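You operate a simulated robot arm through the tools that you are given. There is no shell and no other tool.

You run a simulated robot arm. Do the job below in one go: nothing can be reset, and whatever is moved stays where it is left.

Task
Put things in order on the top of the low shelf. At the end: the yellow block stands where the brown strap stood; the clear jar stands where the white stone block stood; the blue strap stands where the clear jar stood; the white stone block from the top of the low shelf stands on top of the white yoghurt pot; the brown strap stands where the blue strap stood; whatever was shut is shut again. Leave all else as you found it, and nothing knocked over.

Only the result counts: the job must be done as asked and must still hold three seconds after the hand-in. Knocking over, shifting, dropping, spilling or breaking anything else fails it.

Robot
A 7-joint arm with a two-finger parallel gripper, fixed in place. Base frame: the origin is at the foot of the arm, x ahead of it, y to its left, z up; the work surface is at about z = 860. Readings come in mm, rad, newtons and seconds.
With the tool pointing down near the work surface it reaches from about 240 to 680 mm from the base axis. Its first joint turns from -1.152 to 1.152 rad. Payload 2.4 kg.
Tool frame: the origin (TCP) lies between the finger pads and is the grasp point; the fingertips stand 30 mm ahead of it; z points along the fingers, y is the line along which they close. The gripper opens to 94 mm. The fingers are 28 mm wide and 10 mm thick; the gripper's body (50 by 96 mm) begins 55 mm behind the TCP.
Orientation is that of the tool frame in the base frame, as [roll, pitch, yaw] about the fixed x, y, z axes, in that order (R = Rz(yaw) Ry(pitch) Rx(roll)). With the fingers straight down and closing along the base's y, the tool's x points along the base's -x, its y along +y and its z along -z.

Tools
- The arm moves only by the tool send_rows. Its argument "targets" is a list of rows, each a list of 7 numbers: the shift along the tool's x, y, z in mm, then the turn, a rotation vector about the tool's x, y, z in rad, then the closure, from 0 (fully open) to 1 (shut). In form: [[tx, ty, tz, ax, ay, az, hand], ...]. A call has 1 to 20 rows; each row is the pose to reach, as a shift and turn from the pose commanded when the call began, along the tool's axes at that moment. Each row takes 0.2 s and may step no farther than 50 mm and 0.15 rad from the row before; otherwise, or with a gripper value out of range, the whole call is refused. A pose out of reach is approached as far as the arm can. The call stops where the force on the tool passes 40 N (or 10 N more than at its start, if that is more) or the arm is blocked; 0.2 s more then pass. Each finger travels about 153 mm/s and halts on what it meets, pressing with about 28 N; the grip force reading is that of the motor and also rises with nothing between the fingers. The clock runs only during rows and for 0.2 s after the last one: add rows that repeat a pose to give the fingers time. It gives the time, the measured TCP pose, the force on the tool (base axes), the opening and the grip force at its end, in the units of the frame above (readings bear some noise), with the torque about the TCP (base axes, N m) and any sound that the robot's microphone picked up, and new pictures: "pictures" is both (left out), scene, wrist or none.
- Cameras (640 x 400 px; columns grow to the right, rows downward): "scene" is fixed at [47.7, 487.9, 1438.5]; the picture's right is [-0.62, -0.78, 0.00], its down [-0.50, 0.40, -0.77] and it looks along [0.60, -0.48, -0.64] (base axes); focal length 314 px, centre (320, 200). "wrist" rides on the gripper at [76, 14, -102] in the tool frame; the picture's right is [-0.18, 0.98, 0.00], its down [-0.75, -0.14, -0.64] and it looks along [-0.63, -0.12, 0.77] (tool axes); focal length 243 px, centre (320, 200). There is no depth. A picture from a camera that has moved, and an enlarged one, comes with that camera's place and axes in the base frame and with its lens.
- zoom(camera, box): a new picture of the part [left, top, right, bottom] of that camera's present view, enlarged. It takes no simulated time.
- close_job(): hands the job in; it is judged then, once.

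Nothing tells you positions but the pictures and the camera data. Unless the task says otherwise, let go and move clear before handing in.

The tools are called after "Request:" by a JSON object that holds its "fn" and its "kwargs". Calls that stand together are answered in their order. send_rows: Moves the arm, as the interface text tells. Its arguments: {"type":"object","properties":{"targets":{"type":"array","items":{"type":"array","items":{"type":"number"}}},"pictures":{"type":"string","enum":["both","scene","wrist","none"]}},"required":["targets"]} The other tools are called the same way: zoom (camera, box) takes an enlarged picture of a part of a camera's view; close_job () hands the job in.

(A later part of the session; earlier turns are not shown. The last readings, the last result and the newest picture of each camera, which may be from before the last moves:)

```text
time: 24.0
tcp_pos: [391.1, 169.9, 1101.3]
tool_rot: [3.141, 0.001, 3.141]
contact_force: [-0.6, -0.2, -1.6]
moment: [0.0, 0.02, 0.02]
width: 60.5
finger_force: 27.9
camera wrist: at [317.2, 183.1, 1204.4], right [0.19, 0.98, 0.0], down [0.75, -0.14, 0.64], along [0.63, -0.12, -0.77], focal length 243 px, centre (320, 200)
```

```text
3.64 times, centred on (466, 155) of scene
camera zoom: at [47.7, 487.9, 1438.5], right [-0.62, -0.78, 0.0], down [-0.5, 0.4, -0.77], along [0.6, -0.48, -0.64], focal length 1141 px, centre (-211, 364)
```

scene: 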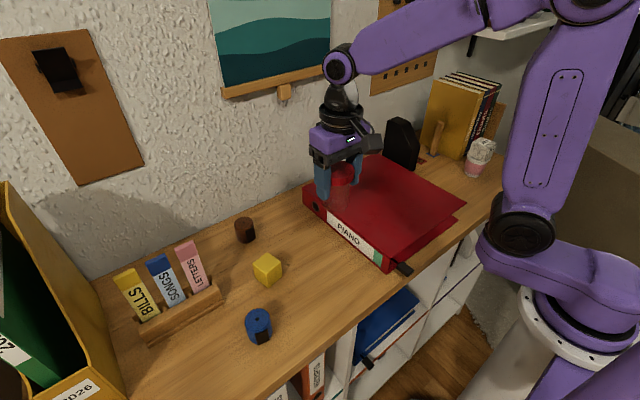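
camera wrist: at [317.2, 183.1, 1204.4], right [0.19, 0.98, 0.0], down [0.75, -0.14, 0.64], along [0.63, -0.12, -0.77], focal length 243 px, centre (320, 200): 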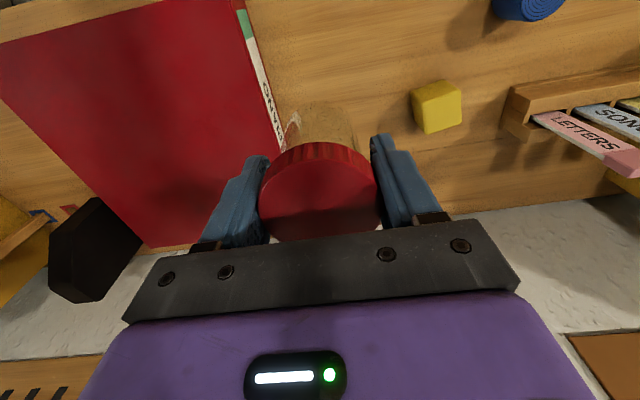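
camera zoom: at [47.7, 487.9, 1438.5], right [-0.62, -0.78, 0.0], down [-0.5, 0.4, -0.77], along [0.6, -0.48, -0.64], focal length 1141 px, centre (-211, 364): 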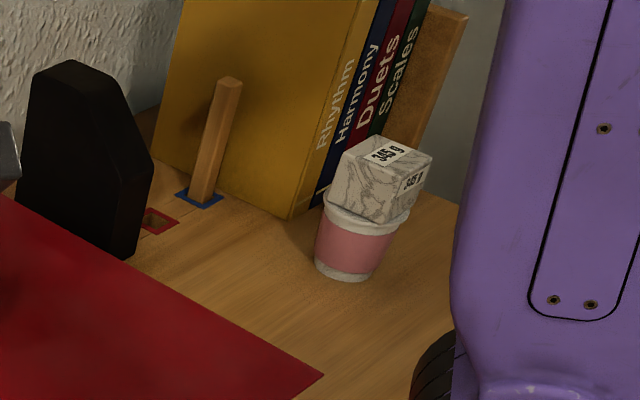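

Above the spot now. I lower the jar to just above the shelf, then creep to contact.

Request:
{"fn": "send_rows", "kwargs": {"targets": [[0, 0, 40, 0, 0, 0, 0.6], [0, 0, 80, 0, 0, 0, 0.6], [0, 0, 120, 0, 0, 0, 0.6], [0, 0, 150, 0, 0, 0, 0.6], [0, 0, 165, 0, 0, 0, 0.6], [0, 0, 169, 0, 0, 0, 0.6], [0, 0, 169, 0, 0, 0, 0.6]]}}

Request:
{"fn": "zoom", "kwargs": {"camera": "scene", "box": [290, 180, 402, 280]}}

```text
time: 25.6
tcp_pos: [390.4, 168.6, 933.3]
tool_rot: [3.14, 0.0, 3.141]
contact_force: [-0.4, 0.8, -1.6]
moment: [-0.01, -0.01, 0.0]
width: 60.3
finger_force: 27.8
camera wrist: at [316.6, 182.2, 1035.8], right [0.18, 0.98, 0.0], down [0.75, -0.14, 0.64], along [0.63, -0.12, -0.77], focal length 243 px, centre (320, 200)
```

scene: 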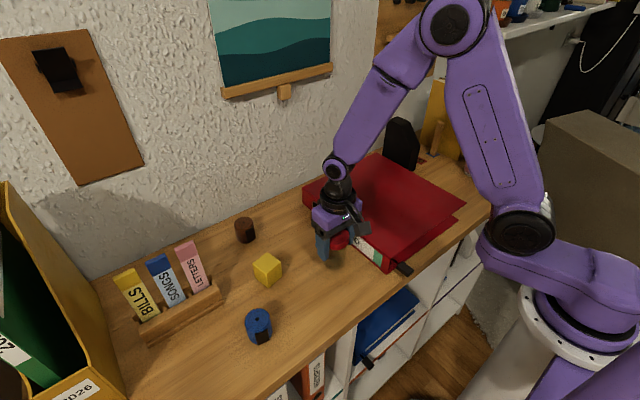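
wrist: 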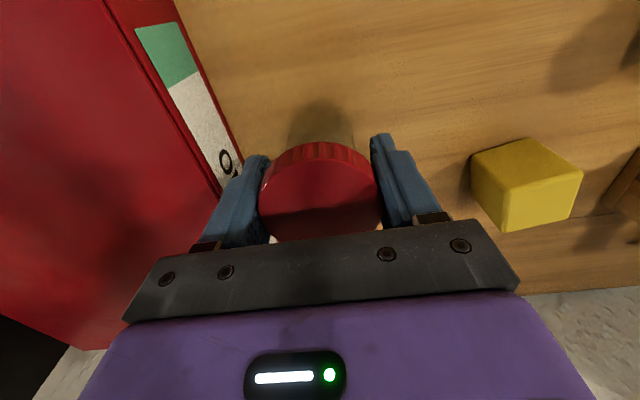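

```text
4.00 times, centred on (346, 230) of scene
camera zoom: at [47.7, 487.9, 1438.5], right [-0.62, -0.78, 0.0], down [-0.5, 0.4, -0.77], along [0.6, -0.48, -0.64], focal length 1255 px, centre (216, 80)
```

zoom: 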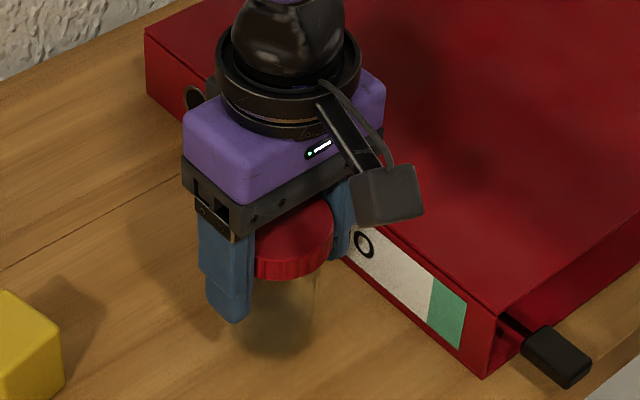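

Request:
{"fn": "send_rows", "kwargs": {"targets": [[0, 0, 1, 0, 0, 0, 0.6], [0, 0, 2, 0, 0, 0, 0.6]], "pictures": "none"}}

```text
time: 26.2
tcp_pos: [392.4, 169.3, 931.7]
tool_rot: [-3.141, 0.001, 3.14]
contact_force: [-0.4, -0.3, -0.9]
moment: [0.0, 0.0, 0.01]
width: 60.5
finger_force: 27.6
```

Request:
{"fn": "send_rows", "kwargs": {"targets": [[0, 0, 0.7, 0, 0, 0, 0.6], [0, 0, 1.3, 0, 0, 0, 0.6]], "pictures": "none"}}

```text
time: 26.8
tcp_pos: [391.8, 168.4, 930.0]
tool_rot: [3.14, 0.0, 3.14]
contact_force: [-1.0, -2.1, 4.5]
moment: [0.03, 0.08, -0.07]
width: 60.5
finger_force: 27.9
```

The jar touches down. I open the fingers gently.

Request:
{"fn": "send_rows", "kwargs": {"targets": [[0, 0, 0, 0, 0, 0, 0.33], [0, 0, 0, 0, 0, 0, 0.28], [0, 0, 0, 0, 0, 0, 0.22], [0, 0, 0, 0, 0, 0, 0.16], [0, 0, 0, 0, 0, 0, 0.14], [0, 0, -10, 0, 0, 0, 0.14], [0, 0, -30, 0, 0, 0, 0.14], [0, 0, -30, 0, 0, 0, 0.14]]}}

Request:
{"fn": "zoom", "kwargs": {"camera": "scene", "box": [290, 180, 402, 280]}}

```text
time: 28.6
tcp_pos: [391.1, 168.9, 960.6]
tool_rot: [-3.14, 0.001, 3.14]
contact_force: [-0.6, -0.5, 0.0]
moment: [-0.01, 0.0, 0.01]
width: 80.7
finger_force: 0.0
camera wrist: at [317.0, 182.9, 1063.7], right [0.18, 0.98, 0.0], down [0.75, -0.14, 0.64], along [0.63, -0.12, -0.77], focal length 243 px, centre (320, 200)
```

scene: 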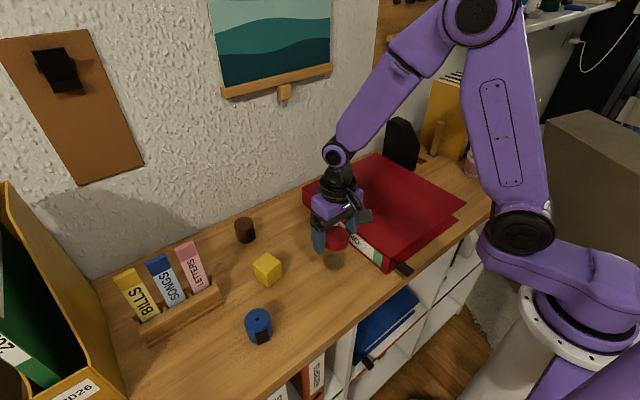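
wrist: 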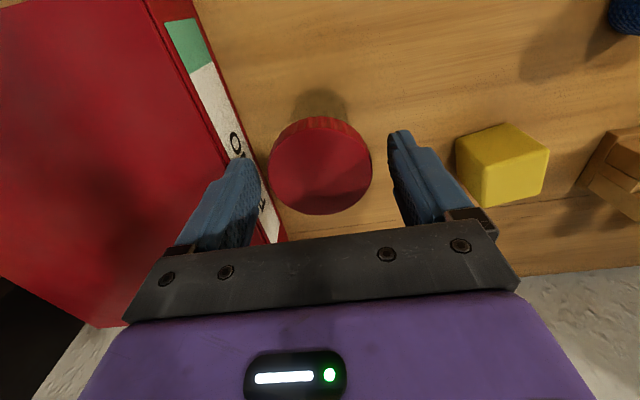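

```text
4.00 times, centred on (346, 230) of scene
camera zoom: at [47.7, 487.9, 1438.5], right [-0.62, -0.78, 0.0], down [-0.5, 0.4, -0.77], along [0.6, -0.48, -0.64], focal length 1255 px, centre (216, 80)
```

zoom: 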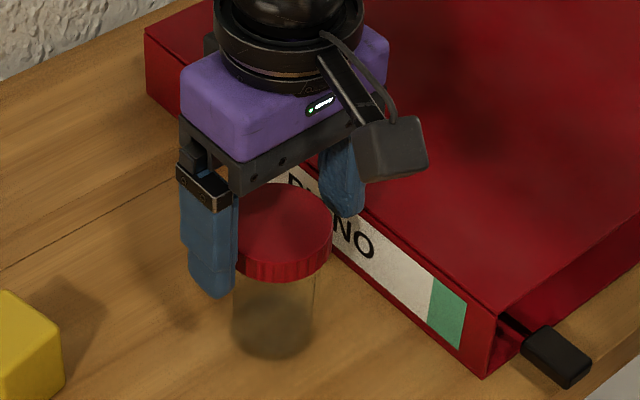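

The jar stands in the stone's old spot, lid on. Next is the blue strap; I rise and go over to it.

Request:
{"fn": "send_rows", "kwargs": {"targets": [[0, 0, -40, 0, 0, 0, 0.1], [0, 0, -80, 0, 0, 0, 0], [0, 20, -120, 0, 0, 0, 0], [5, 65, -130, 0, 0, 0, 0], [12, 110, -130, 0, 0, 0, 0], [20, 155, -130, 0, 0, 0, 0], [28, 195, -130, 0, 0, 0, 0], [35, 222, -130, 0, 0, 0, 0], [35, 222, -130, 0, 0, 0, 0]]}}

Request:
{"fn": "zoom", "kwargs": {"camera": "wrist", "box": [230, 30, 410, 150]}}

Request:
{"fn": "zoom", "kwargs": {"camera": "scene", "box": [210, 290, 310, 360]}}

```text
time: 30.6
tcp_pos: [356.4, 391.5, 1090.6]
tool_rot: [3.141, -0.001, 3.14]
contact_force: [0.6, -0.5, 0.0]
moment: [-0.03, -0.01, -0.01]
width: 94.1
finger_force: 0.2
camera wrist: at [281.7, 404.6, 1193.4], right [0.19, 0.98, 0.0], down [0.75, -0.14, 0.64], along [0.63, -0.12, -0.77], focal length 243 px, centre (320, 200)
```

scene: 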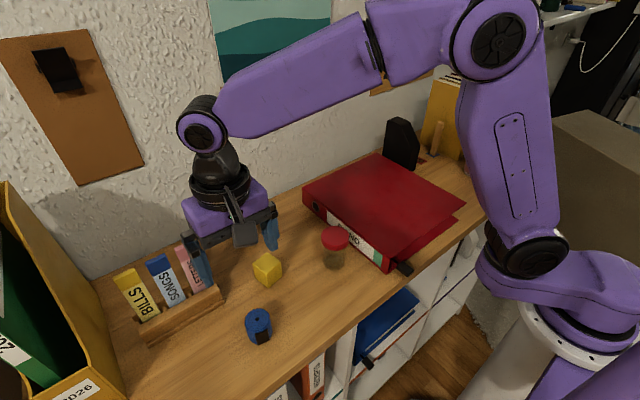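
wrist: 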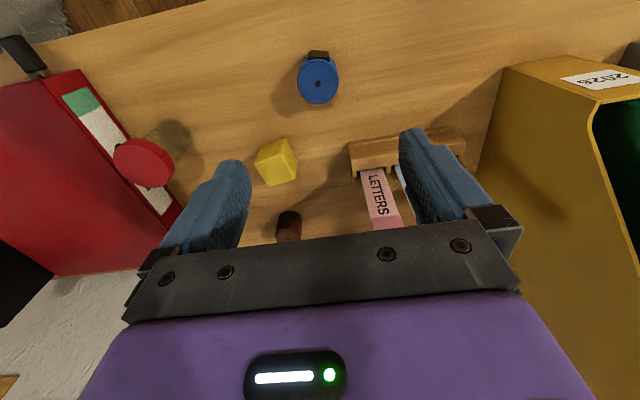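

```text
3.33 times, centred on (320, 90) of wrist
camera zoom: at [281.7, 404.6, 1193.4], right [0.19, 0.98, 0.0], down [0.75, -0.14, 0.64], along [0.63, -0.12, -0.77], focal length 809 px, centre (320, 567)
```

zoom: 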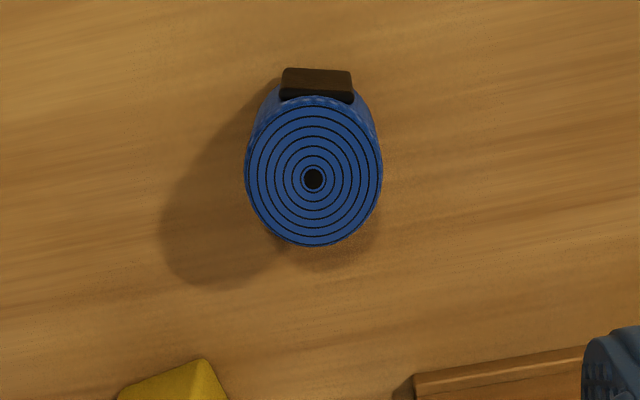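

```text
5.71 times, centred on (260, 325) of scene
camera zoom: at [47.7, 487.9, 1438.5], right [-0.62, -0.78, 0.0], down [-0.5, 0.4, -0.77], along [0.6, -0.48, -0.64], focal length 1793 px, centre (663, -514)
```

zoom: 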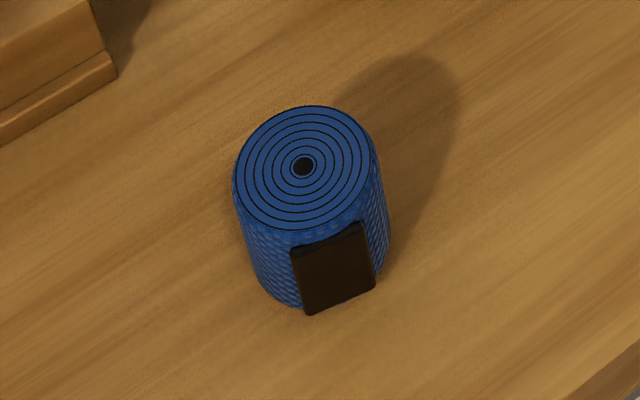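

The blue strap's centre is about (353,389), Ø45 mm, ~46 mm high, its clasp facing the robot, so closing along y is clear of it. I descend around it.

Request:
{"fn": "send_rows", "kwargs": {"targets": [[3.4, -2.2, 40, 0, 0, 0, 0.1], [3.4, -2.2, 80, 0, 0, 0, 0.1], [3.4, -2.2, 120, 0, 0, 0, 0.15], [3.4, -2.2, 160, 0, 0, 0, 0.15], [3.4, -2.2, 185, 0, 0, 0, 0.15], [3.4, -2.2, 196, 0, 0, 0, 0.15], [3.4, -2.2, 196, 0, 0, 0, 0.15]]}}

Request:
{"fn": "zoom", "kwargs": {"camera": "wrist", "box": [220, 60, 420, 260]}}

Request:
{"fn": "zoom", "kwargs": {"camera": "scene", "box": [210, 260, 310, 360]}}

```text
time: 32.2
tcp_pos: [353.6, 390.2, 893.3]
tool_rot: [3.141, 0.001, -3.14]
contact_force: [-0.2, 0.5, -0.4]
moment: [0.0, -0.05, 0.04]
width: 79.5
finger_force: 0.1
camera wrist: at [279.3, 403.6, 996.5], right [0.18, 0.98, 0.0], down [0.75, -0.14, 0.64], along [0.63, -0.12, -0.77], focal length 243 px, centre (320, 200)
```

scene: 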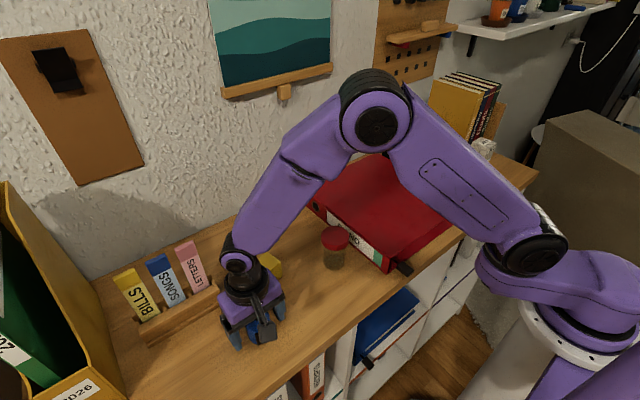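
wrist: 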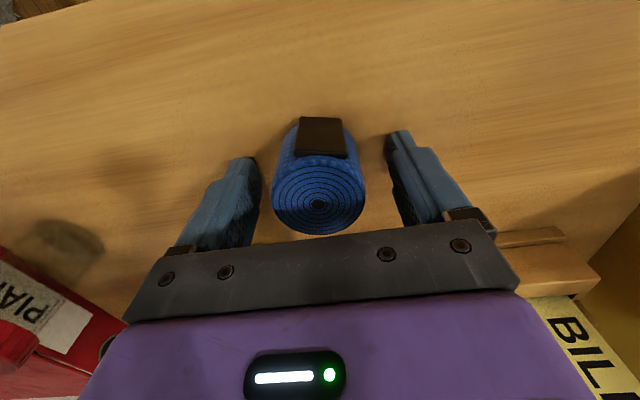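

```text
2.00 times, centred on (320, 160) of wrist
camera zoom: at [279.3, 403.6, 996.5], right [0.18, 0.98, 0.0], down [0.75, -0.14, 0.64], along [0.63, -0.12, -0.77], focal length 485 px, centre (320, 280)
```

zoom: 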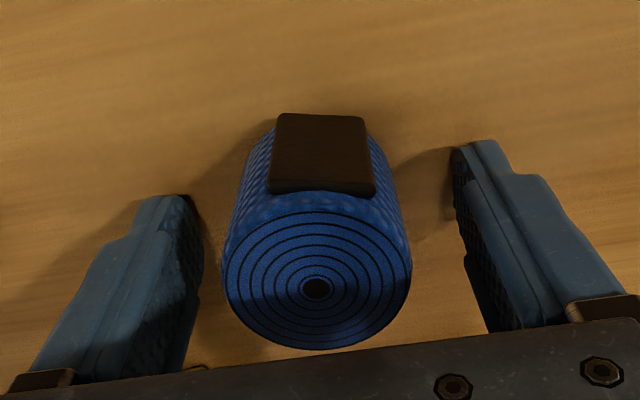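

```text
4.00 times, centred on (260, 310) of scene
camera zoom: at [47.7, 487.9, 1438.5], right [-0.62, -0.78, 0.0], down [-0.5, 0.4, -0.77], along [0.6, -0.48, -0.64], focal length 1255 px, centre (560, -240)
```

zoom: 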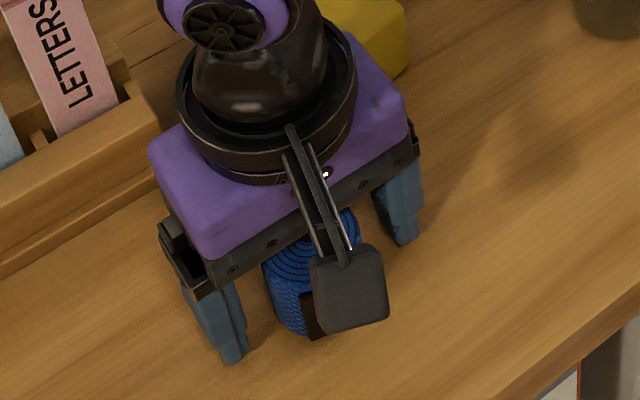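

The strap is centred between the fingers. I close on it.

Request:
{"fn": "send_rows", "kwargs": {"targets": [[0, 0, 0, 0, 0, 0, 0.4], [0, 0, 0, 0, 0, 0, 0.6], [0, 0, 0, 0, 0, 0, 0.7], [0, 0, 0, 0, 0, 0, 0.7], [0, 0, 0, 0, 0, 0, 0.7]], "pictures": "wrist"}}

```text
time: 33.4
tcp_pos: [354.0, 389.5, 894.0]
tool_rot: [-3.141, -0.002, -3.141]
contact_force: [0.1, -0.6, -0.5]
moment: [0.01, -0.01, -0.03]
width: 45.3
finger_force: 27.5
camera wrist: at [279.2, 403.6, 996.7], right [0.18, 0.98, 0.0], down [0.75, -0.14, 0.64], along [0.63, -0.12, -0.77], focal length 243 px, centre (320, 200)
```

wrist: 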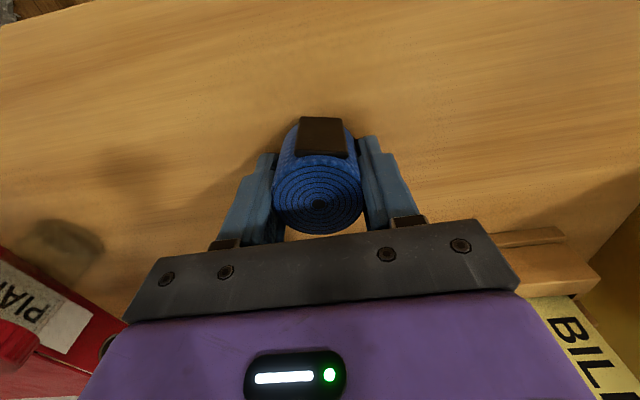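

Held at 45.3 mm. I lift and carry it high across to the jar's old place.

Request:
{"fn": "send_rows", "kwargs": {"targets": [[0, 0, -15, 0, 0, 0, 0.7], [0, 0, -60, 0, 0, 0, 0.7], [0, 0, -105, 0, 0, 0, 0.7], [0, 0, -150, 0, 0, 0, 0.7], [0, 0, -195, 0, 0, 0, 0.7], [0, -20, -225, 0, 0, 0, 0.7], [-2, -65, -230, 0, 0, 0, 0.7], [-4, -110, -230, 0, 0, 0, 0.7], [-6, -155, -230, 0, 0, 0, 0.7], [-8, -200, -230, 0, 0, 0, 0.7], [-10, -245, -230, 0, 0, 0, 0.7], [-12, -290, -230, 0, 0, 0, 0.7], [-15, -335, -230, 0, 0, 0, 0.7], [-15.4, -380, -230, 0, 0, 0, 0.7], [-15.4, -425, -230, 0, 0, 0, 0.7], [-15.4, -470, -230, 0, 0, 0, 0.7], [-15.4, -515, -230, 0, 0, 0, 0.7], [-15.4, -560, -230, 0, 0, 0, 0.7], [-15.4, -605, -230, 0, 0, 0, 0.7], [-15.4, -640, -230, 0, 0, 0, 0.7]]}}

Request:
{"fn": "zoom", "kwargs": {"camera": "scene", "box": [210, 200, 410, 330]}}

```text
time: 37.6
tcp_pos: [367.2, -250.9, 1124.4]
tool_rot: [-3.142, 0.001, 3.142]
contact_force: [-0.2, -0.5, -1.5]
moment: [0.01, 0.01, 0.01]
width: 44.9
finger_force: 28.1
camera wrist: at [293.2, -237.8, 1227.8], right [0.18, 0.98, 0.0], down [0.75, -0.14, 0.64], along [0.63, -0.12, -0.77], focal length 243 px, centre (320, 200)
```

scene: 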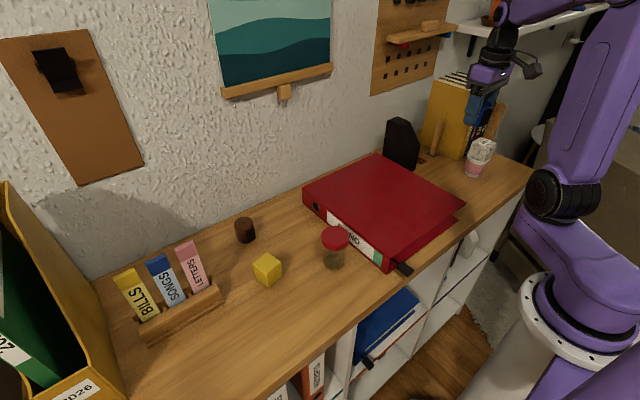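
wrist: 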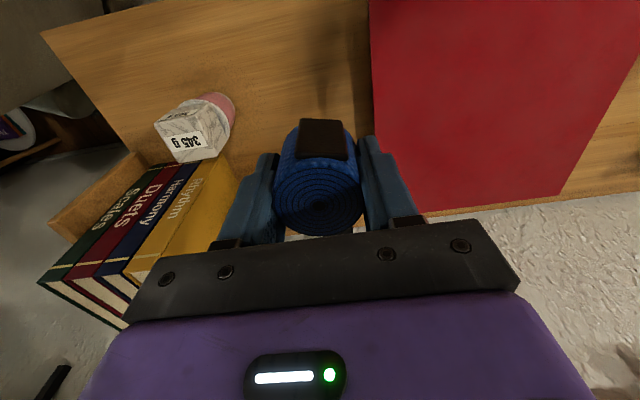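

```text
3.08 times, centred on (310, 265) of scene
camera zoom: at [47.7, 487.9, 1438.5], right [-0.62, -0.78, 0.0], down [-0.5, 0.4, -0.77], along [0.6, -0.48, -0.64], focal length 966 px, centre (351, 0)
```

zoom: 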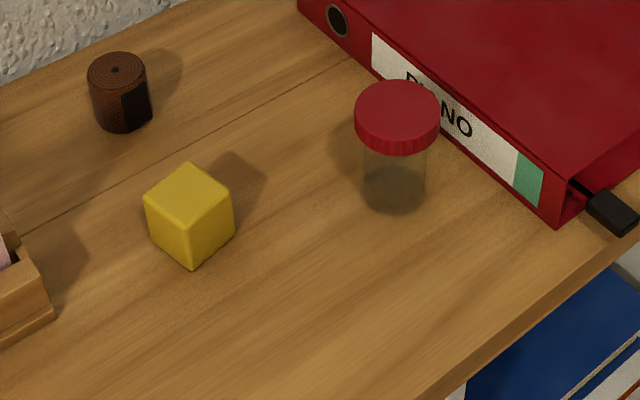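

The jar stands well. I continue to (368.5,-270.7) and lower the blue strap.

Request:
{"fn": "send_rows", "kwargs": {"targets": [[0, -19.5, 0, 0, 0, 0, 0.7], [0, -19.5, 40, 0, 0, 0, 0.7], [0, -19.5, 85, 0, 0, 0, 0.7], [0, -19.5, 130, 0, 0, 0, 0.7], [0, -19.5, 170, 0, 0, 0, 0.7], [0, -19.5, 205, 0, 0, 0, 0.7], [0, -19.5, 222, 0, 0, 0, 0.7], [0, -19.5, 227, 0, 0, 0, 0.7], [0, -19.5, 227, 0, 0, 0, 0.7]]}}

Request:
{"fn": "zoom", "kwargs": {"camera": "scene", "box": [420, 130, 532, 210]}}

```text
time: 39.6
tcp_pos: [366.5, -270.1, 897.9]
tool_rot: [-3.141, -0.001, -3.141]
contact_force: [-0.4, 0.0, -0.3]
moment: [0.02, -0.02, -0.01]
width: 45.0
finger_force: 28.0
camera wrist: at [293.8, -257.1, 1000.0], right [0.18, 0.98, 0.0], down [0.75, -0.14, 0.64], along [0.63, -0.12, -0.77], focal length 243 px, centre (320, 200)
```

scene: 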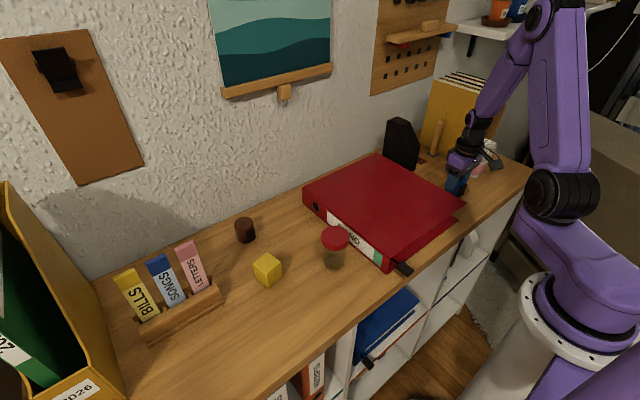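
wrist: 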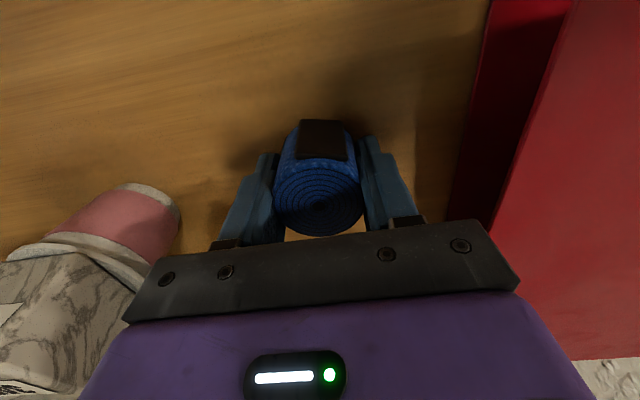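

```text
5.00 times, centred on (476, 170) of scene
camera zoom: at [47.7, 487.9, 1438.5], right [-0.62, -0.78, 0.0], down [-0.5, 0.4, -0.77], along [0.6, -0.48, -0.64], focal length 1569 px, centre (-460, 350)
```

zoom: 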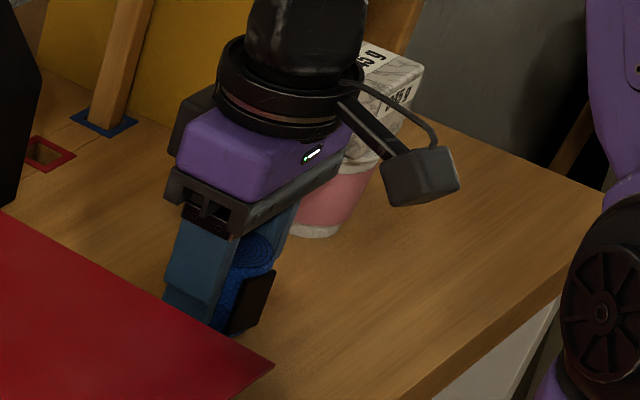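

Request:
{"fn": "send_rows", "kwargs": {"targets": [[0, 0, 1, 0, 0, 0, 0.7], [0, 0, 2.2, 0, 0, 0, 0.7]], "pictures": "none"}}

```text
time: 40.2
tcp_pos: [367.4, -270.2, 895.4]
tool_rot: [3.141, 0.001, -3.141]
contact_force: [0.3, 0.9, -1.6]
moment: [0.0, -0.01, 0.0]
width: 44.9
finger_force: 27.7
```

Request:
{"fn": "send_rows", "kwargs": {"targets": [[0, 0, 0.7, 0, 0, 0, 0.7], [0, 0, 1.3, 0, 0, 0, 0.7]], "pictures": "none"}}

```text
time: 40.8
tcp_pos: [367.7, -269.9, 894.3]
tool_rot: [3.141, -0.001, -3.141]
contact_force: [0.5, 1.5, -0.7]
moment: [-0.01, 0.0, -0.01]
width: 45.0
finger_force: 27.9
```

Request:
{"fn": "send_rows", "kwargs": {"targets": [[0, 0, 0.4, 0, 0, 0, 0.7], [0, 0, 0.8, 0, 0, 0, 0.7]], "pictures": "none"}}

```text
time: 41.4
tcp_pos: [368.4, -270.5, 892.9]
tool_rot: [3.142, 0.001, -3.141]
contact_force: [-3.9, 4.7, 18.6]
moment: [0.1, -0.16, 0.02]
width: 44.8
finger_force: 27.7
```

Touchdown. I ease off slightly and open the fingers, then rise.

Request:
{"fn": "send_rows", "kwargs": {"targets": [[0, 0, -0.7, 0, 0, 0, 0.7], [0, 0, -0.7, 0, 0, 0, 0.49], [0, 0, -0.7, 0, 0, 0, 0.42], [0, 0, -0.7, 0, 0, 0, 0.34], [0, 0, -0.7, 0, 0, 0, 0.26], [0, 0, -0.7, 0, 0, 0, 0.26], [0, 0, -15, 0, 0, 0, 0.26], [0, 0, -45, 0, 0, 0, 0.26], [0, 0, -90, 0, 0, 0, 0.2], [0, 0, -135, 0, 0, 0, 0.1], [0, 0, -180, 0, 0, 0, 0], [0, 0, -215, 0, 0, 0, 0], [0, 0, -215, 0, 0, 0, 0]]}}

Request:
{"fn": "zoom", "kwargs": {"camera": "scene", "box": [420, 120, 532, 210]}}

Request:
{"fn": "zoom", "kwargs": {"camera": "wrist", "box": [180, 20, 420, 170]}}

```text
time: 44.2
tcp_pos: [368.1, -270.5, 1108.3]
tool_rot: [-3.141, 0.0, 3.141]
contact_force: [-0.3, 0.4, 1.1]
moment: [-0.02, 0.0, 0.02]
width: 94.2
finger_force: 0.1
camera wrist: at [293.7, -257.4, 1211.4], right [0.18, 0.98, 0.0], down [0.75, -0.14, 0.64], along [0.63, -0.12, -0.77], focal length 243 px, centre (320, 200)
```

scene: 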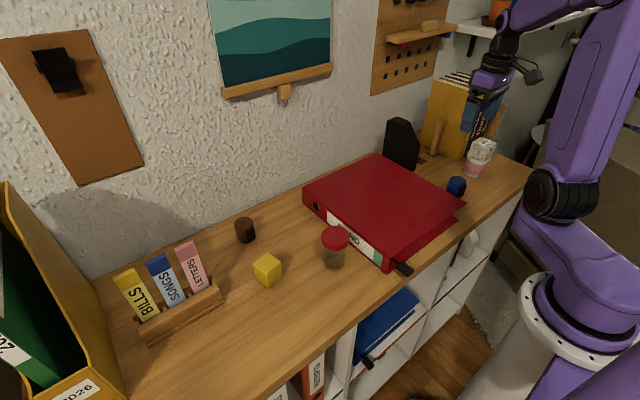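
wrist: 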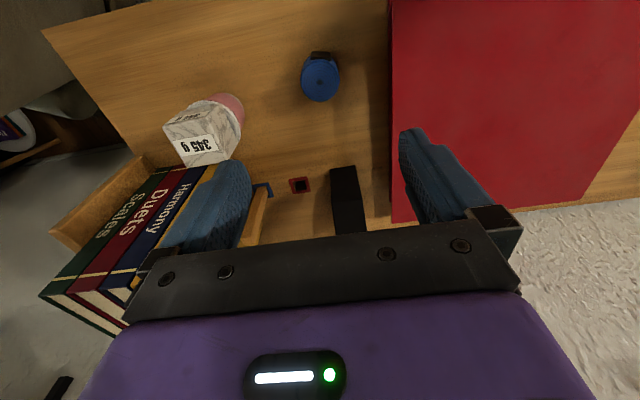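

```text
4.44 times, centred on (476, 165) of scene
camera zoom: at [47.7, 487.9, 1438.5], right [-0.62, -0.78, 0.0], down [-0.5, 0.4, -0.77], along [0.6, -0.48, -0.64], focal length 1395 px, centre (-373, 356)
```

zoom: 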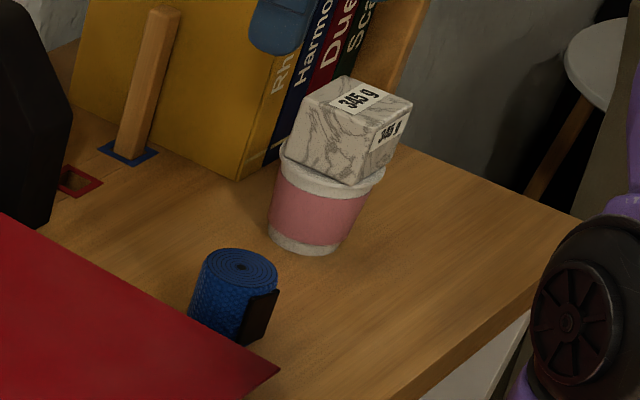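

```text
2.67 times, centred on (300, 95) of wrist
camera zoom: at [293.7, -257.4, 1211.4], right [0.18, 0.98, 0.0], down [0.75, -0.14, 0.64], along [0.63, -0.12, -0.77], focal length 647 px, centre (373, 480)
```

zoom: 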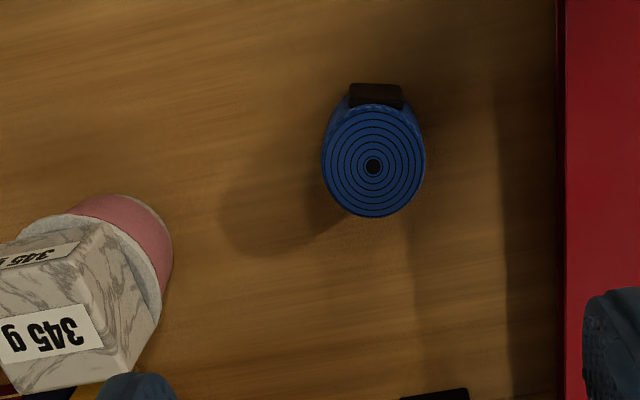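

The blue strap stands at about (368,-272), the jar's old spot. Now on to the brown strap at the back left; I move over there at height.

Request:
{"fn": "send_rows", "kwargs": {"targets": [[0, 45, -5, 0, 0, 0, 0], [0, 92, -5, 0, 0, 0, 0], [0, 139, -5, 0, 0, 0, 0], [-5, 186, -5, 0, 0, 0, 0], [-10, 233, -5, 0, 0, 0, 0], [-15, 280, -5, 0, 0, 0, 0], [-20, 327, -5, 0, 0, 0, 0], [-30, 373, -5, 0, 0, 0, 0], [-50, 415, -5, 0, 0, 0, 0], [-75, 455, -5, 0, 0, 0, 0], [-100, 495, -5, 0, 0, 0, 0], [-130, 530, -5, 0, 0, 0, 0], [-160, 555, -5, 0, 0, 0, 0], [-181, 560, -5, 0, 0, 0, 0], [-181, 560, -5, 0, 0, 0, 0]]}}

Request:
{"fn": "zoom", "kwargs": {"camera": "wrist", "box": [230, 60, 410, 180]}}

Request:
{"fn": "zoom", "kwargs": {"camera": "scene", "box": [200, 190, 300, 260]}}

```text
time: 47.4
tcp_pos: [549.1, 289.7, 1112.9]
tool_rot: [3.141, -0.001, 3.141]
contact_force: [0.6, 0.3, 0.1]
moment: [0.0, -0.02, 0.01]
width: 93.9
finger_force: 0.0
camera wrist: at [475.1, 303.1, 1216.5], right [0.18, 0.98, 0.0], down [0.75, -0.14, 0.64], along [0.63, -0.12, -0.77], focal length 243 px, centre (320, 200)
```

scene: 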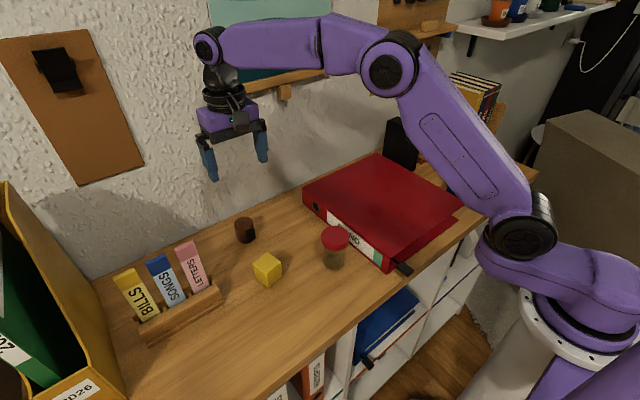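
wrist: 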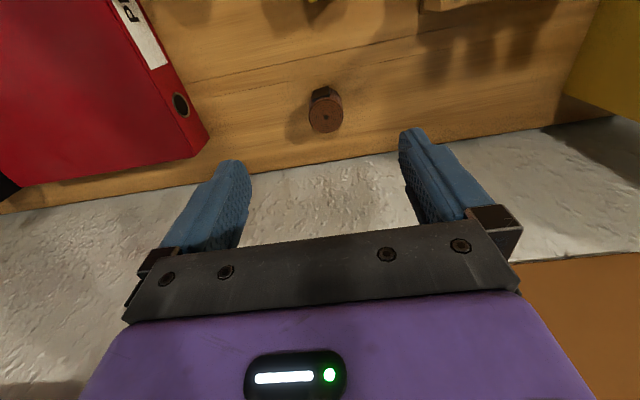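

```text
3.33 times, centred on (320, 120) of wrist
camera zoom: at [475.1, 303.1, 1216.5], right [0.18, 0.98, 0.0], down [0.75, -0.14, 0.64], along [0.63, -0.12, -0.77], focal length 809 px, centre (320, 467)
```

zoom: 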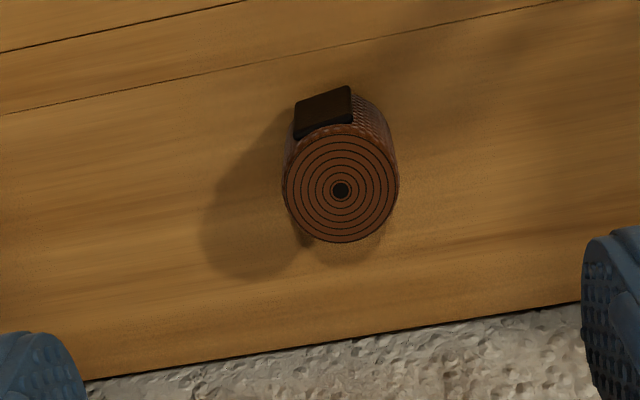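

```text
5.71 times, centred on (250, 225) of scene
camera zoom: at [47.7, 487.9, 1438.5], right [-0.62, -0.78, 0.0], down [-0.5, 0.4, -0.77], along [0.6, -0.48, -0.64], focal length 1793 px, centre (720, 57)
```

zoom: 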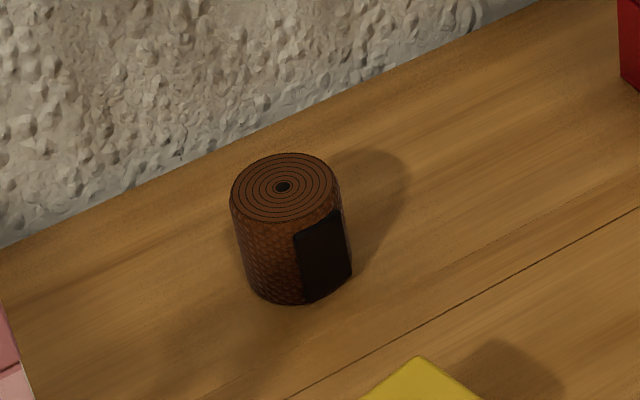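

The brown strap's centre is about (592.5,289), Ø45, top near z≈908; the wall is far enough behind. I move over it and descend.

Request:
{"fn": "send_rows", "kwargs": {"targets": [[-22, 0, 0, 0, 0, 0, 0.1], [-43, -0.3, 10, 0, 0, 0, 0.15], [-43, -0.3, 55, 0, 0, 0, 0.15], [-43, -0.3, 100, 0, 0, 0, 0.15], [-43, -0.3, 140, 0, 0, 0, 0.15], [-43, -0.3, 170, 0, 0, 0, 0.15], [-43, -0.3, 170, 0, 0, 0, 0.15]]}}

Request:
{"fn": "zoom", "kwargs": {"camera": "wrist", "box": [220, 60, 420, 260]}}

```text
time: 49.0
tcp_pos: [591.1, 288.6, 943.9]
tool_rot: [3.14, 0.001, 3.14]
contact_force: [0.0, -0.1, -0.4]
moment: [-0.02, -0.03, -0.03]
width: 80.0
finger_force: 0.0
camera wrist: at [517.4, 302.1, 1046.5], right [0.18, 0.98, 0.0], down [0.75, -0.14, 0.64], along [0.63, -0.12, -0.77], focal length 243 px, centre (320, 200)
```

scene: 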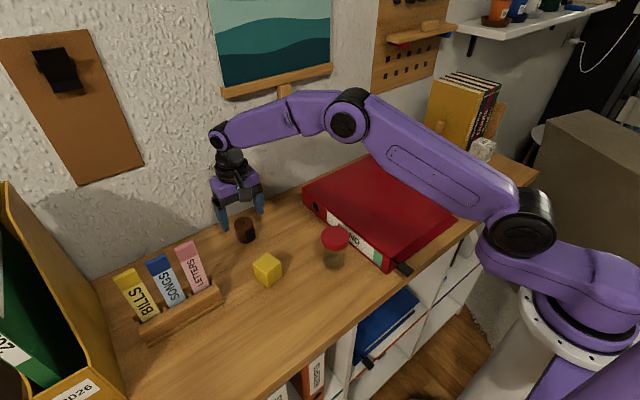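
wrist: 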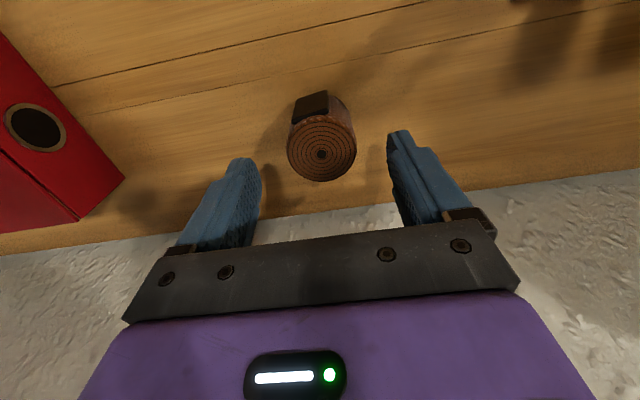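

```text
2.00 times, centred on (320, 160) of wrist
camera zoom: at [517.4, 302.1, 1046.5], right [0.18, 0.98, 0.0], down [0.75, -0.14, 0.64], along [0.63, -0.12, -0.77], focal length 485 px, centre (320, 280)
```

zoom: 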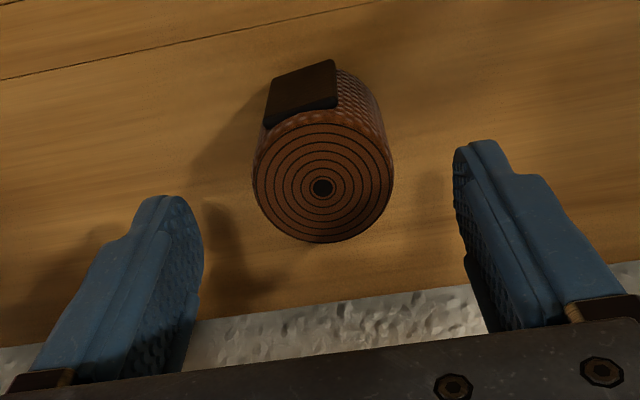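

Well centred. I go down the remaining 49 mm and close.

Request:
{"fn": "send_rows", "kwargs": {"targets": [[0, 0, 25, 0, 0, 0, 0.15], [0, 0, 42, 0, 0, 0, 0.15], [0, 0, 49, 0, 0, 0, 0.15], [0, 0, 49, 0, 0, 0, 0.4], [0, 0, 49, 0, 0, 0, 0.6], [0, 0, 49, 0, 0, 0, 0.7], [0, 0, 49, 0, 0, 0, 0.7], [0, 0, 49, 0, 0, 0, 0.7]]}}

Request:
{"fn": "zoom", "kwargs": {"camera": "wrist", "box": [220, 60, 420, 260]}}

```text
time: 50.8
tcp_pos: [592.0, 290.7, 894.2]
tool_rot: [-3.141, 0.0, -3.14]
contact_force: [-0.1, 0.3, -1.5]
moment: [0.02, -0.03, -0.01]
width: 44.7
finger_force: 27.6
camera wrist: at [517.3, 302.6, 997.1], right [0.18, 0.98, 0.0], down [0.75, -0.14, 0.64], along [0.63, -0.12, -0.77], focal length 243 px, centre (320, 200)
```

scene: 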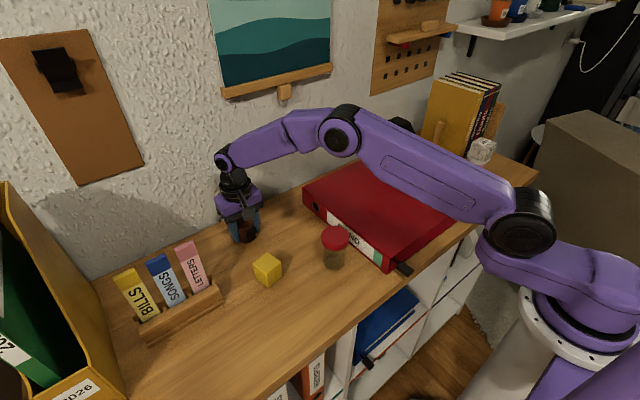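
wrist: 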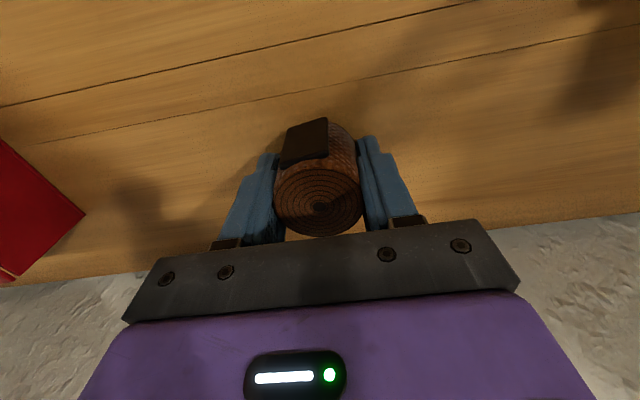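

```text
2.00 times, centred on (320, 160) of wrist
camera zoom: at [517.3, 302.6, 997.1], right [0.18, 0.98, 0.0], down [0.75, -0.14, 0.64], along [0.63, -0.12, -0.77], focal length 485 px, centre (320, 280)
```

zoom: 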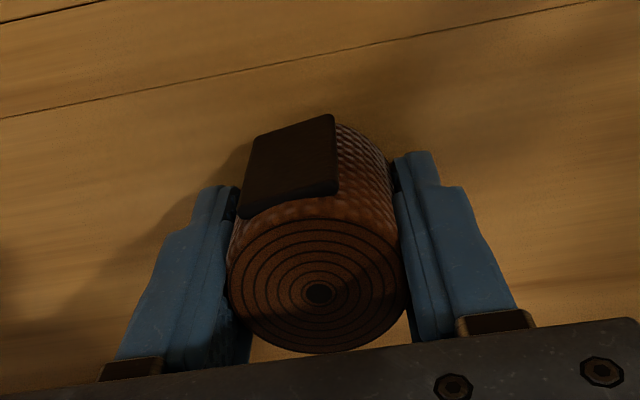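

Gripped at 44.7 mm, sitting just as the blue one did. I lift, come back toward the robot over the yellow block at height, then over to the blue strap's old place (353,389).

Request:
{"fn": "send_rows", "kwargs": {"targets": [[0, 0, -15, 0, 0, 0, 0.7], [0, 0, -60, 0, 0, 0, 0.7], [0, 0, -105, 0, 0, 0, 0.7], [0, 0, -150, 0, 0, 0, 0.7], [0, 0, -195, 0, 0, 0, 0.7], [30, 0, -205, 0, 0, 0, 0.7], [75, 0, -205, 0, 0, 0, 0.7], [120, 0, -205, 0, 0, 0, 0.7], [165, 10, -205, 0, 0, 0, 0.7], [200, 35, -205, 0, 0, 0, 0.7], [230, 65, -205, 0, 0, 0, 0.7], [239.4, 99.8, -205, 0, 0, 0, 0.7], [239.4, 99.8, -205, 0, 0, 0, 0.7]]}}

Request:
{"fn": "zoom", "kwargs": {"camera": "wrist", "box": [220, 60, 420, 260]}}

```text
time: 53.6
tcp_pos: [353.3, 389.7, 1099.7]
tool_rot: [3.141, -0.001, 3.141]
contact_force: [-1.3, -0.4, -1.4]
moment: [0.01, -0.02, 0.01]
width: 44.5
finger_force: 28.5
camera wrist: at [278.9, 403.5, 1202.8], right [0.18, 0.98, 0.0], down [0.75, -0.14, 0.64], along [0.63, -0.12, -0.77], focal length 243 px, centre (320, 200)
```

scene: 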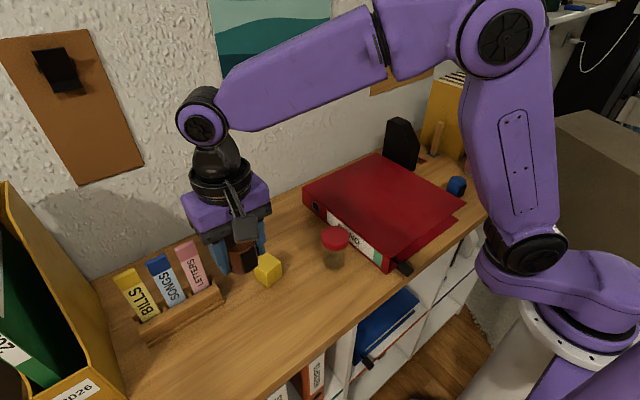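
wrist: 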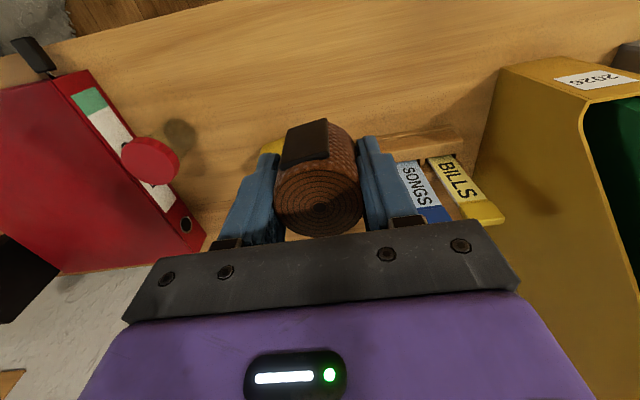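

```text
2.00 times, centred on (320, 160) of wrist
camera zoom: at [278.9, 403.5, 1202.8], right [0.18, 0.98, 0.0], down [0.75, -0.14, 0.64], along [0.63, -0.12, -0.77], focal length 485 px, centre (320, 280)
```

zoom: 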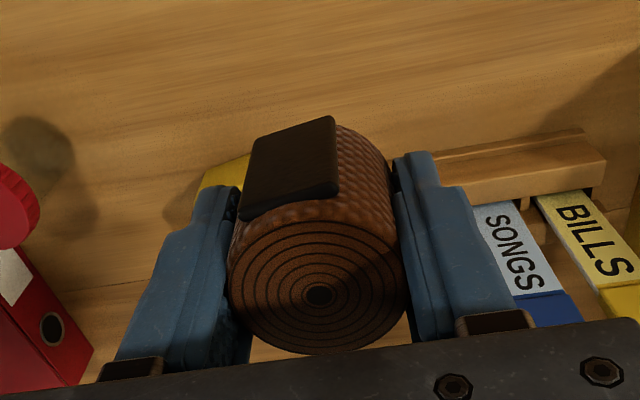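

Directly above the old blue spot. I lower to just above the surface.

Request:
{"fn": "send_rows", "kwargs": {"targets": [[0, 0, 40, 0, 0, 0, 0.7], [0, 0, 85, 0, 0, 0, 0.7], [0, 0, 130, 0, 0, 0, 0.7], [0, 0, 170, 0, 0, 0, 0.7], [0, 0, 195, 0, 0, 0, 0.7], [0, 0, 203, 0, 0, 0, 0.7], [0, 0, 204.5, 0, 0, 0, 0.7]], "pictures": "scene"}}

```text
time: 55.2
tcp_pos: [352.6, 389.8, 893.4]
tool_rot: [3.141, -0.001, -3.141]
contact_force: [-0.1, 0.5, -1.6]
moment: [0.02, 0.0, 0.01]
width: 44.3
finger_force: 27.9
```

scene: 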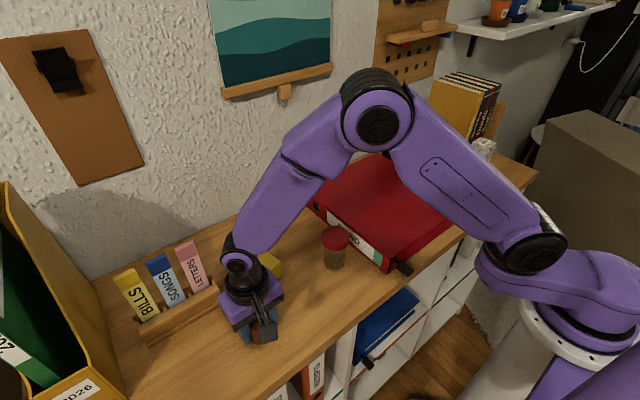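

Request:
{"fn": "send_rows", "kwargs": {"targets": [[0, 0, 0.6, 0, 0, 0, 0.7], [0, 0, 1.2, 0, 0, 0, 0.7]], "pictures": "none"}}

```text
time: 55.8
tcp_pos: [352.7, 389.8, 893.3]
tool_rot: [3.138, 0.0, 3.141]
contact_force: [-3.0, -1.7, 11.5]
moment: [-0.09, -0.1, -0.04]
width: 44.5
finger_force: 27.7
```

Touchdown at +11 N. I ease off, open, and rise.

Request:
{"fn": "send_rows", "kwargs": {"targets": [[0, 0, -0.5, 0, 0, 0, 0.7], [0, 0, -0.5, 0, 0, 0, 0.5], [0, 0, -0.5, 0, 0, 0, 0.44], [0, 0, -0.5, 0, 0, 0, 0.36], [0, 0, -0.5, 0, 0, 0, 0.28], [0, 0, -0.5, 0, 0, 0, 0.26], [0, 0, -15, 0, 0, 0, 0.26], [0, 0, -45, 0, 0, 0, 0.26], [0, 0, -90, 0, 0, 0, 0.2], [0, 0, -135, 0, 0, 0, 0.1], [0, 0, -180, 0, 0, 0, 0], [0, 0, -200, 0, 0, 0, 0], [0, 0, -200, 0, 0, 0, 0]]}}

Request:
{"fn": "zoom", "kwargs": {"camera": "wrist", "box": [230, 30, 410, 150]}}

Request:
{"fn": "zoom", "kwargs": {"camera": "wrist", "box": [220, 110, 340, 210]}}

Request:
{"fn": "zoom", "kwargs": {"camera": "scene", "box": [210, 230, 310, 360]}}

```text
time: 58.6
tcp_pos: [352.3, 388.9, 1092.7]
tool_rot: [3.14, 0.0, 3.141]
contact_force: [-0.4, -0.8, 0.2]
moment: [-0.01, -0.03, -0.03]
width: 93.9
finger_force: 0.0
camera wrist: at [278.2, 402.5, 1196.1], right [0.18, 0.98, 0.0], down [0.75, -0.14, 0.64], along [0.63, -0.12, -0.77], focal length 243 px, centre (320, 200)
```

scene: 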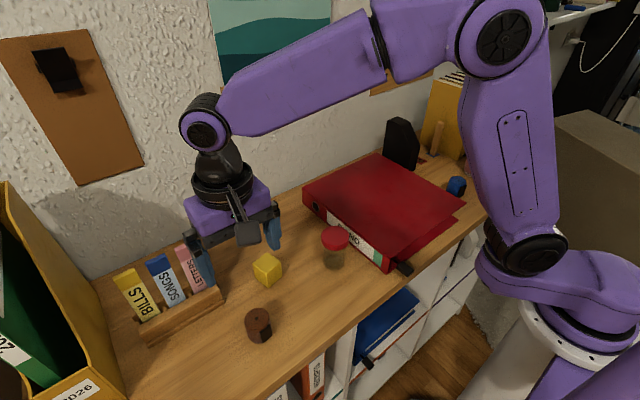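
wrist: 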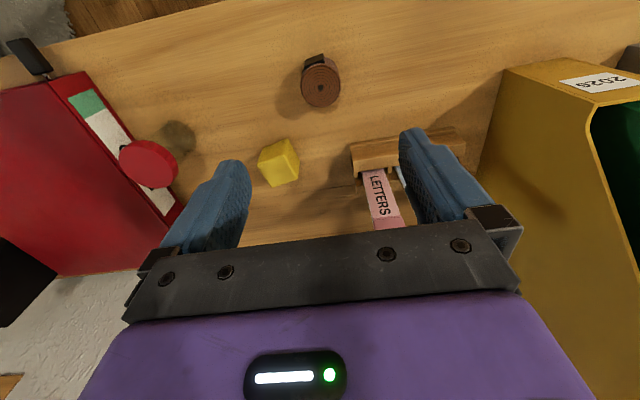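

```text
3.33 times, centred on (320, 90) of wrist
camera zoom: at [278.2, 402.5, 1196.1], right [0.18, 0.98, 0.0], down [0.75, -0.14, 0.64], along [0.63, -0.12, -0.77], focal length 809 px, centre (320, 567)
```

zoom: 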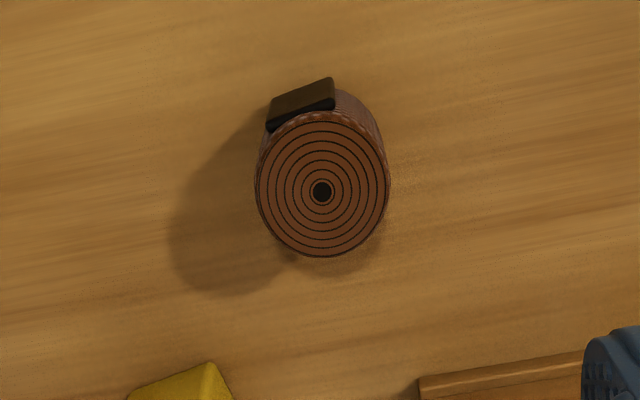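

```text
4.00 times, centred on (280, 160) of wrist
camera zoom: at [278.2, 402.5, 1196.1], right [0.18, 0.98, 0.0], down [0.75, -0.14, 0.64], along [0.63, -0.12, -0.77], focal length 970 px, centre (480, 360)
```

zoom: 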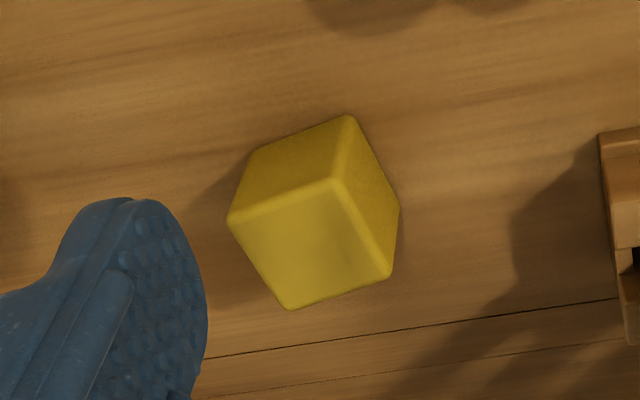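

```text
3.08 times, centred on (260, 295) of scene
camera zoom: at [47.7, 487.9, 1438.5], right [-0.62, -0.78, 0.0], down [-0.5, 0.4, -0.77], along [0.6, -0.48, -0.64], focal length 966 px, centre (505, -92)
```

zoom: 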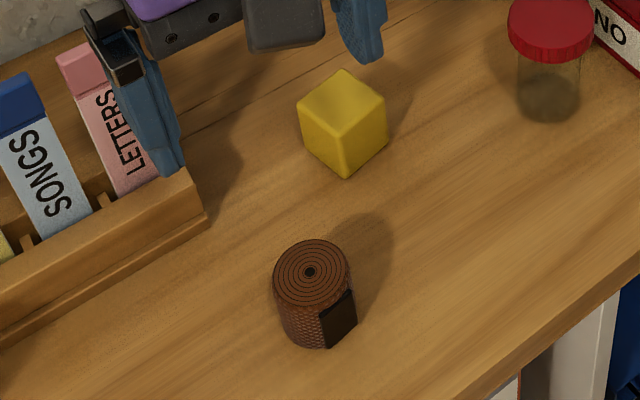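

The brown strap now stands where the blue one stood (≈(353.5,388.5)). The yellow block is at about (456.5,307), turned ~0.2 rad, side ~42 mm; I go over it with the tool turned to match.

Request:
{"fn": "send_rows", "kwargs": {"targets": [[-25, -20, 0, 0, 0, 0, 0], [-60, -50, 0, 0, 0, -0.1, 0], [-95, -75, 0, 0, 0, -0.2, 0], [-103.6, -81.6, 30, 0, 0, -0.2, 0.05], [-103.6, -81.6, 75, 0, 0, -0.2, 0.1], [-103.6, -81.6, 115, 0, 0, -0.2, 0.15], [-103.6, -81.6, 145, 0, 0, -0.2, 0.15], [-103.6, -81.6, 145, 0, 0, -0.2, 0.15]]}}

Request:
{"fn": "zoom", "kwargs": {"camera": "wrist", "box": [220, 60, 420, 260]}}

```text
time: 60.4
tcp_pos: [455.8, 307.3, 947.5]
tool_rot: [3.141, -0.002, -2.941]
contact_force: [-0.3, -0.5, -0.6]
moment: [-0.03, -0.02, -0.02]
width: 80.0
finger_force: 0.0
camera wrist: at [380.8, 305.6, 1050.8], right [-0.01, 1.0, 0.0], down [0.77, 0.01, 0.64], along [0.64, 0.01, -0.77], focal length 243 px, centre (320, 200)
```

scene: 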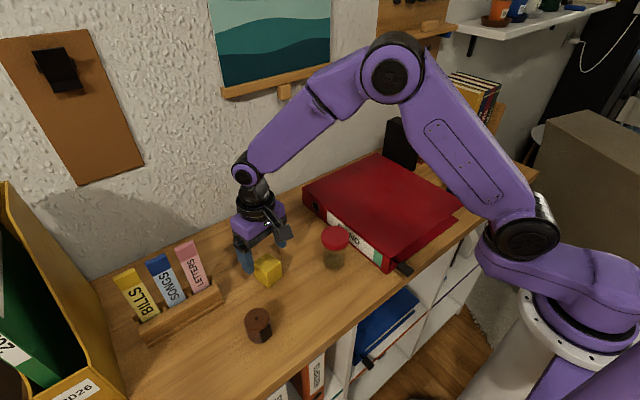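
wrist: 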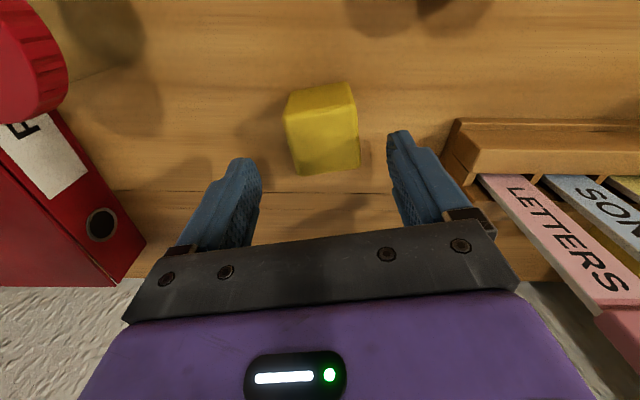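

```text
2.00 times, centred on (320, 160) of wrist
camera zoom: at [380.8, 305.6, 1050.8], right [-0.01, 1.0, 0.0], down [0.77, 0.01, 0.64], along [0.64, 0.01, -0.77], focal length 485 px, centre (320, 280)
```

zoom: 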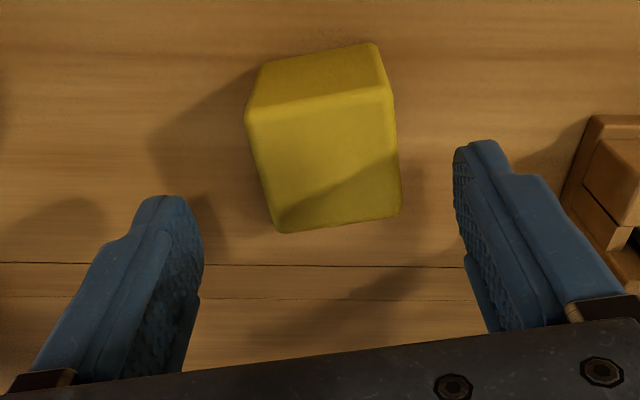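

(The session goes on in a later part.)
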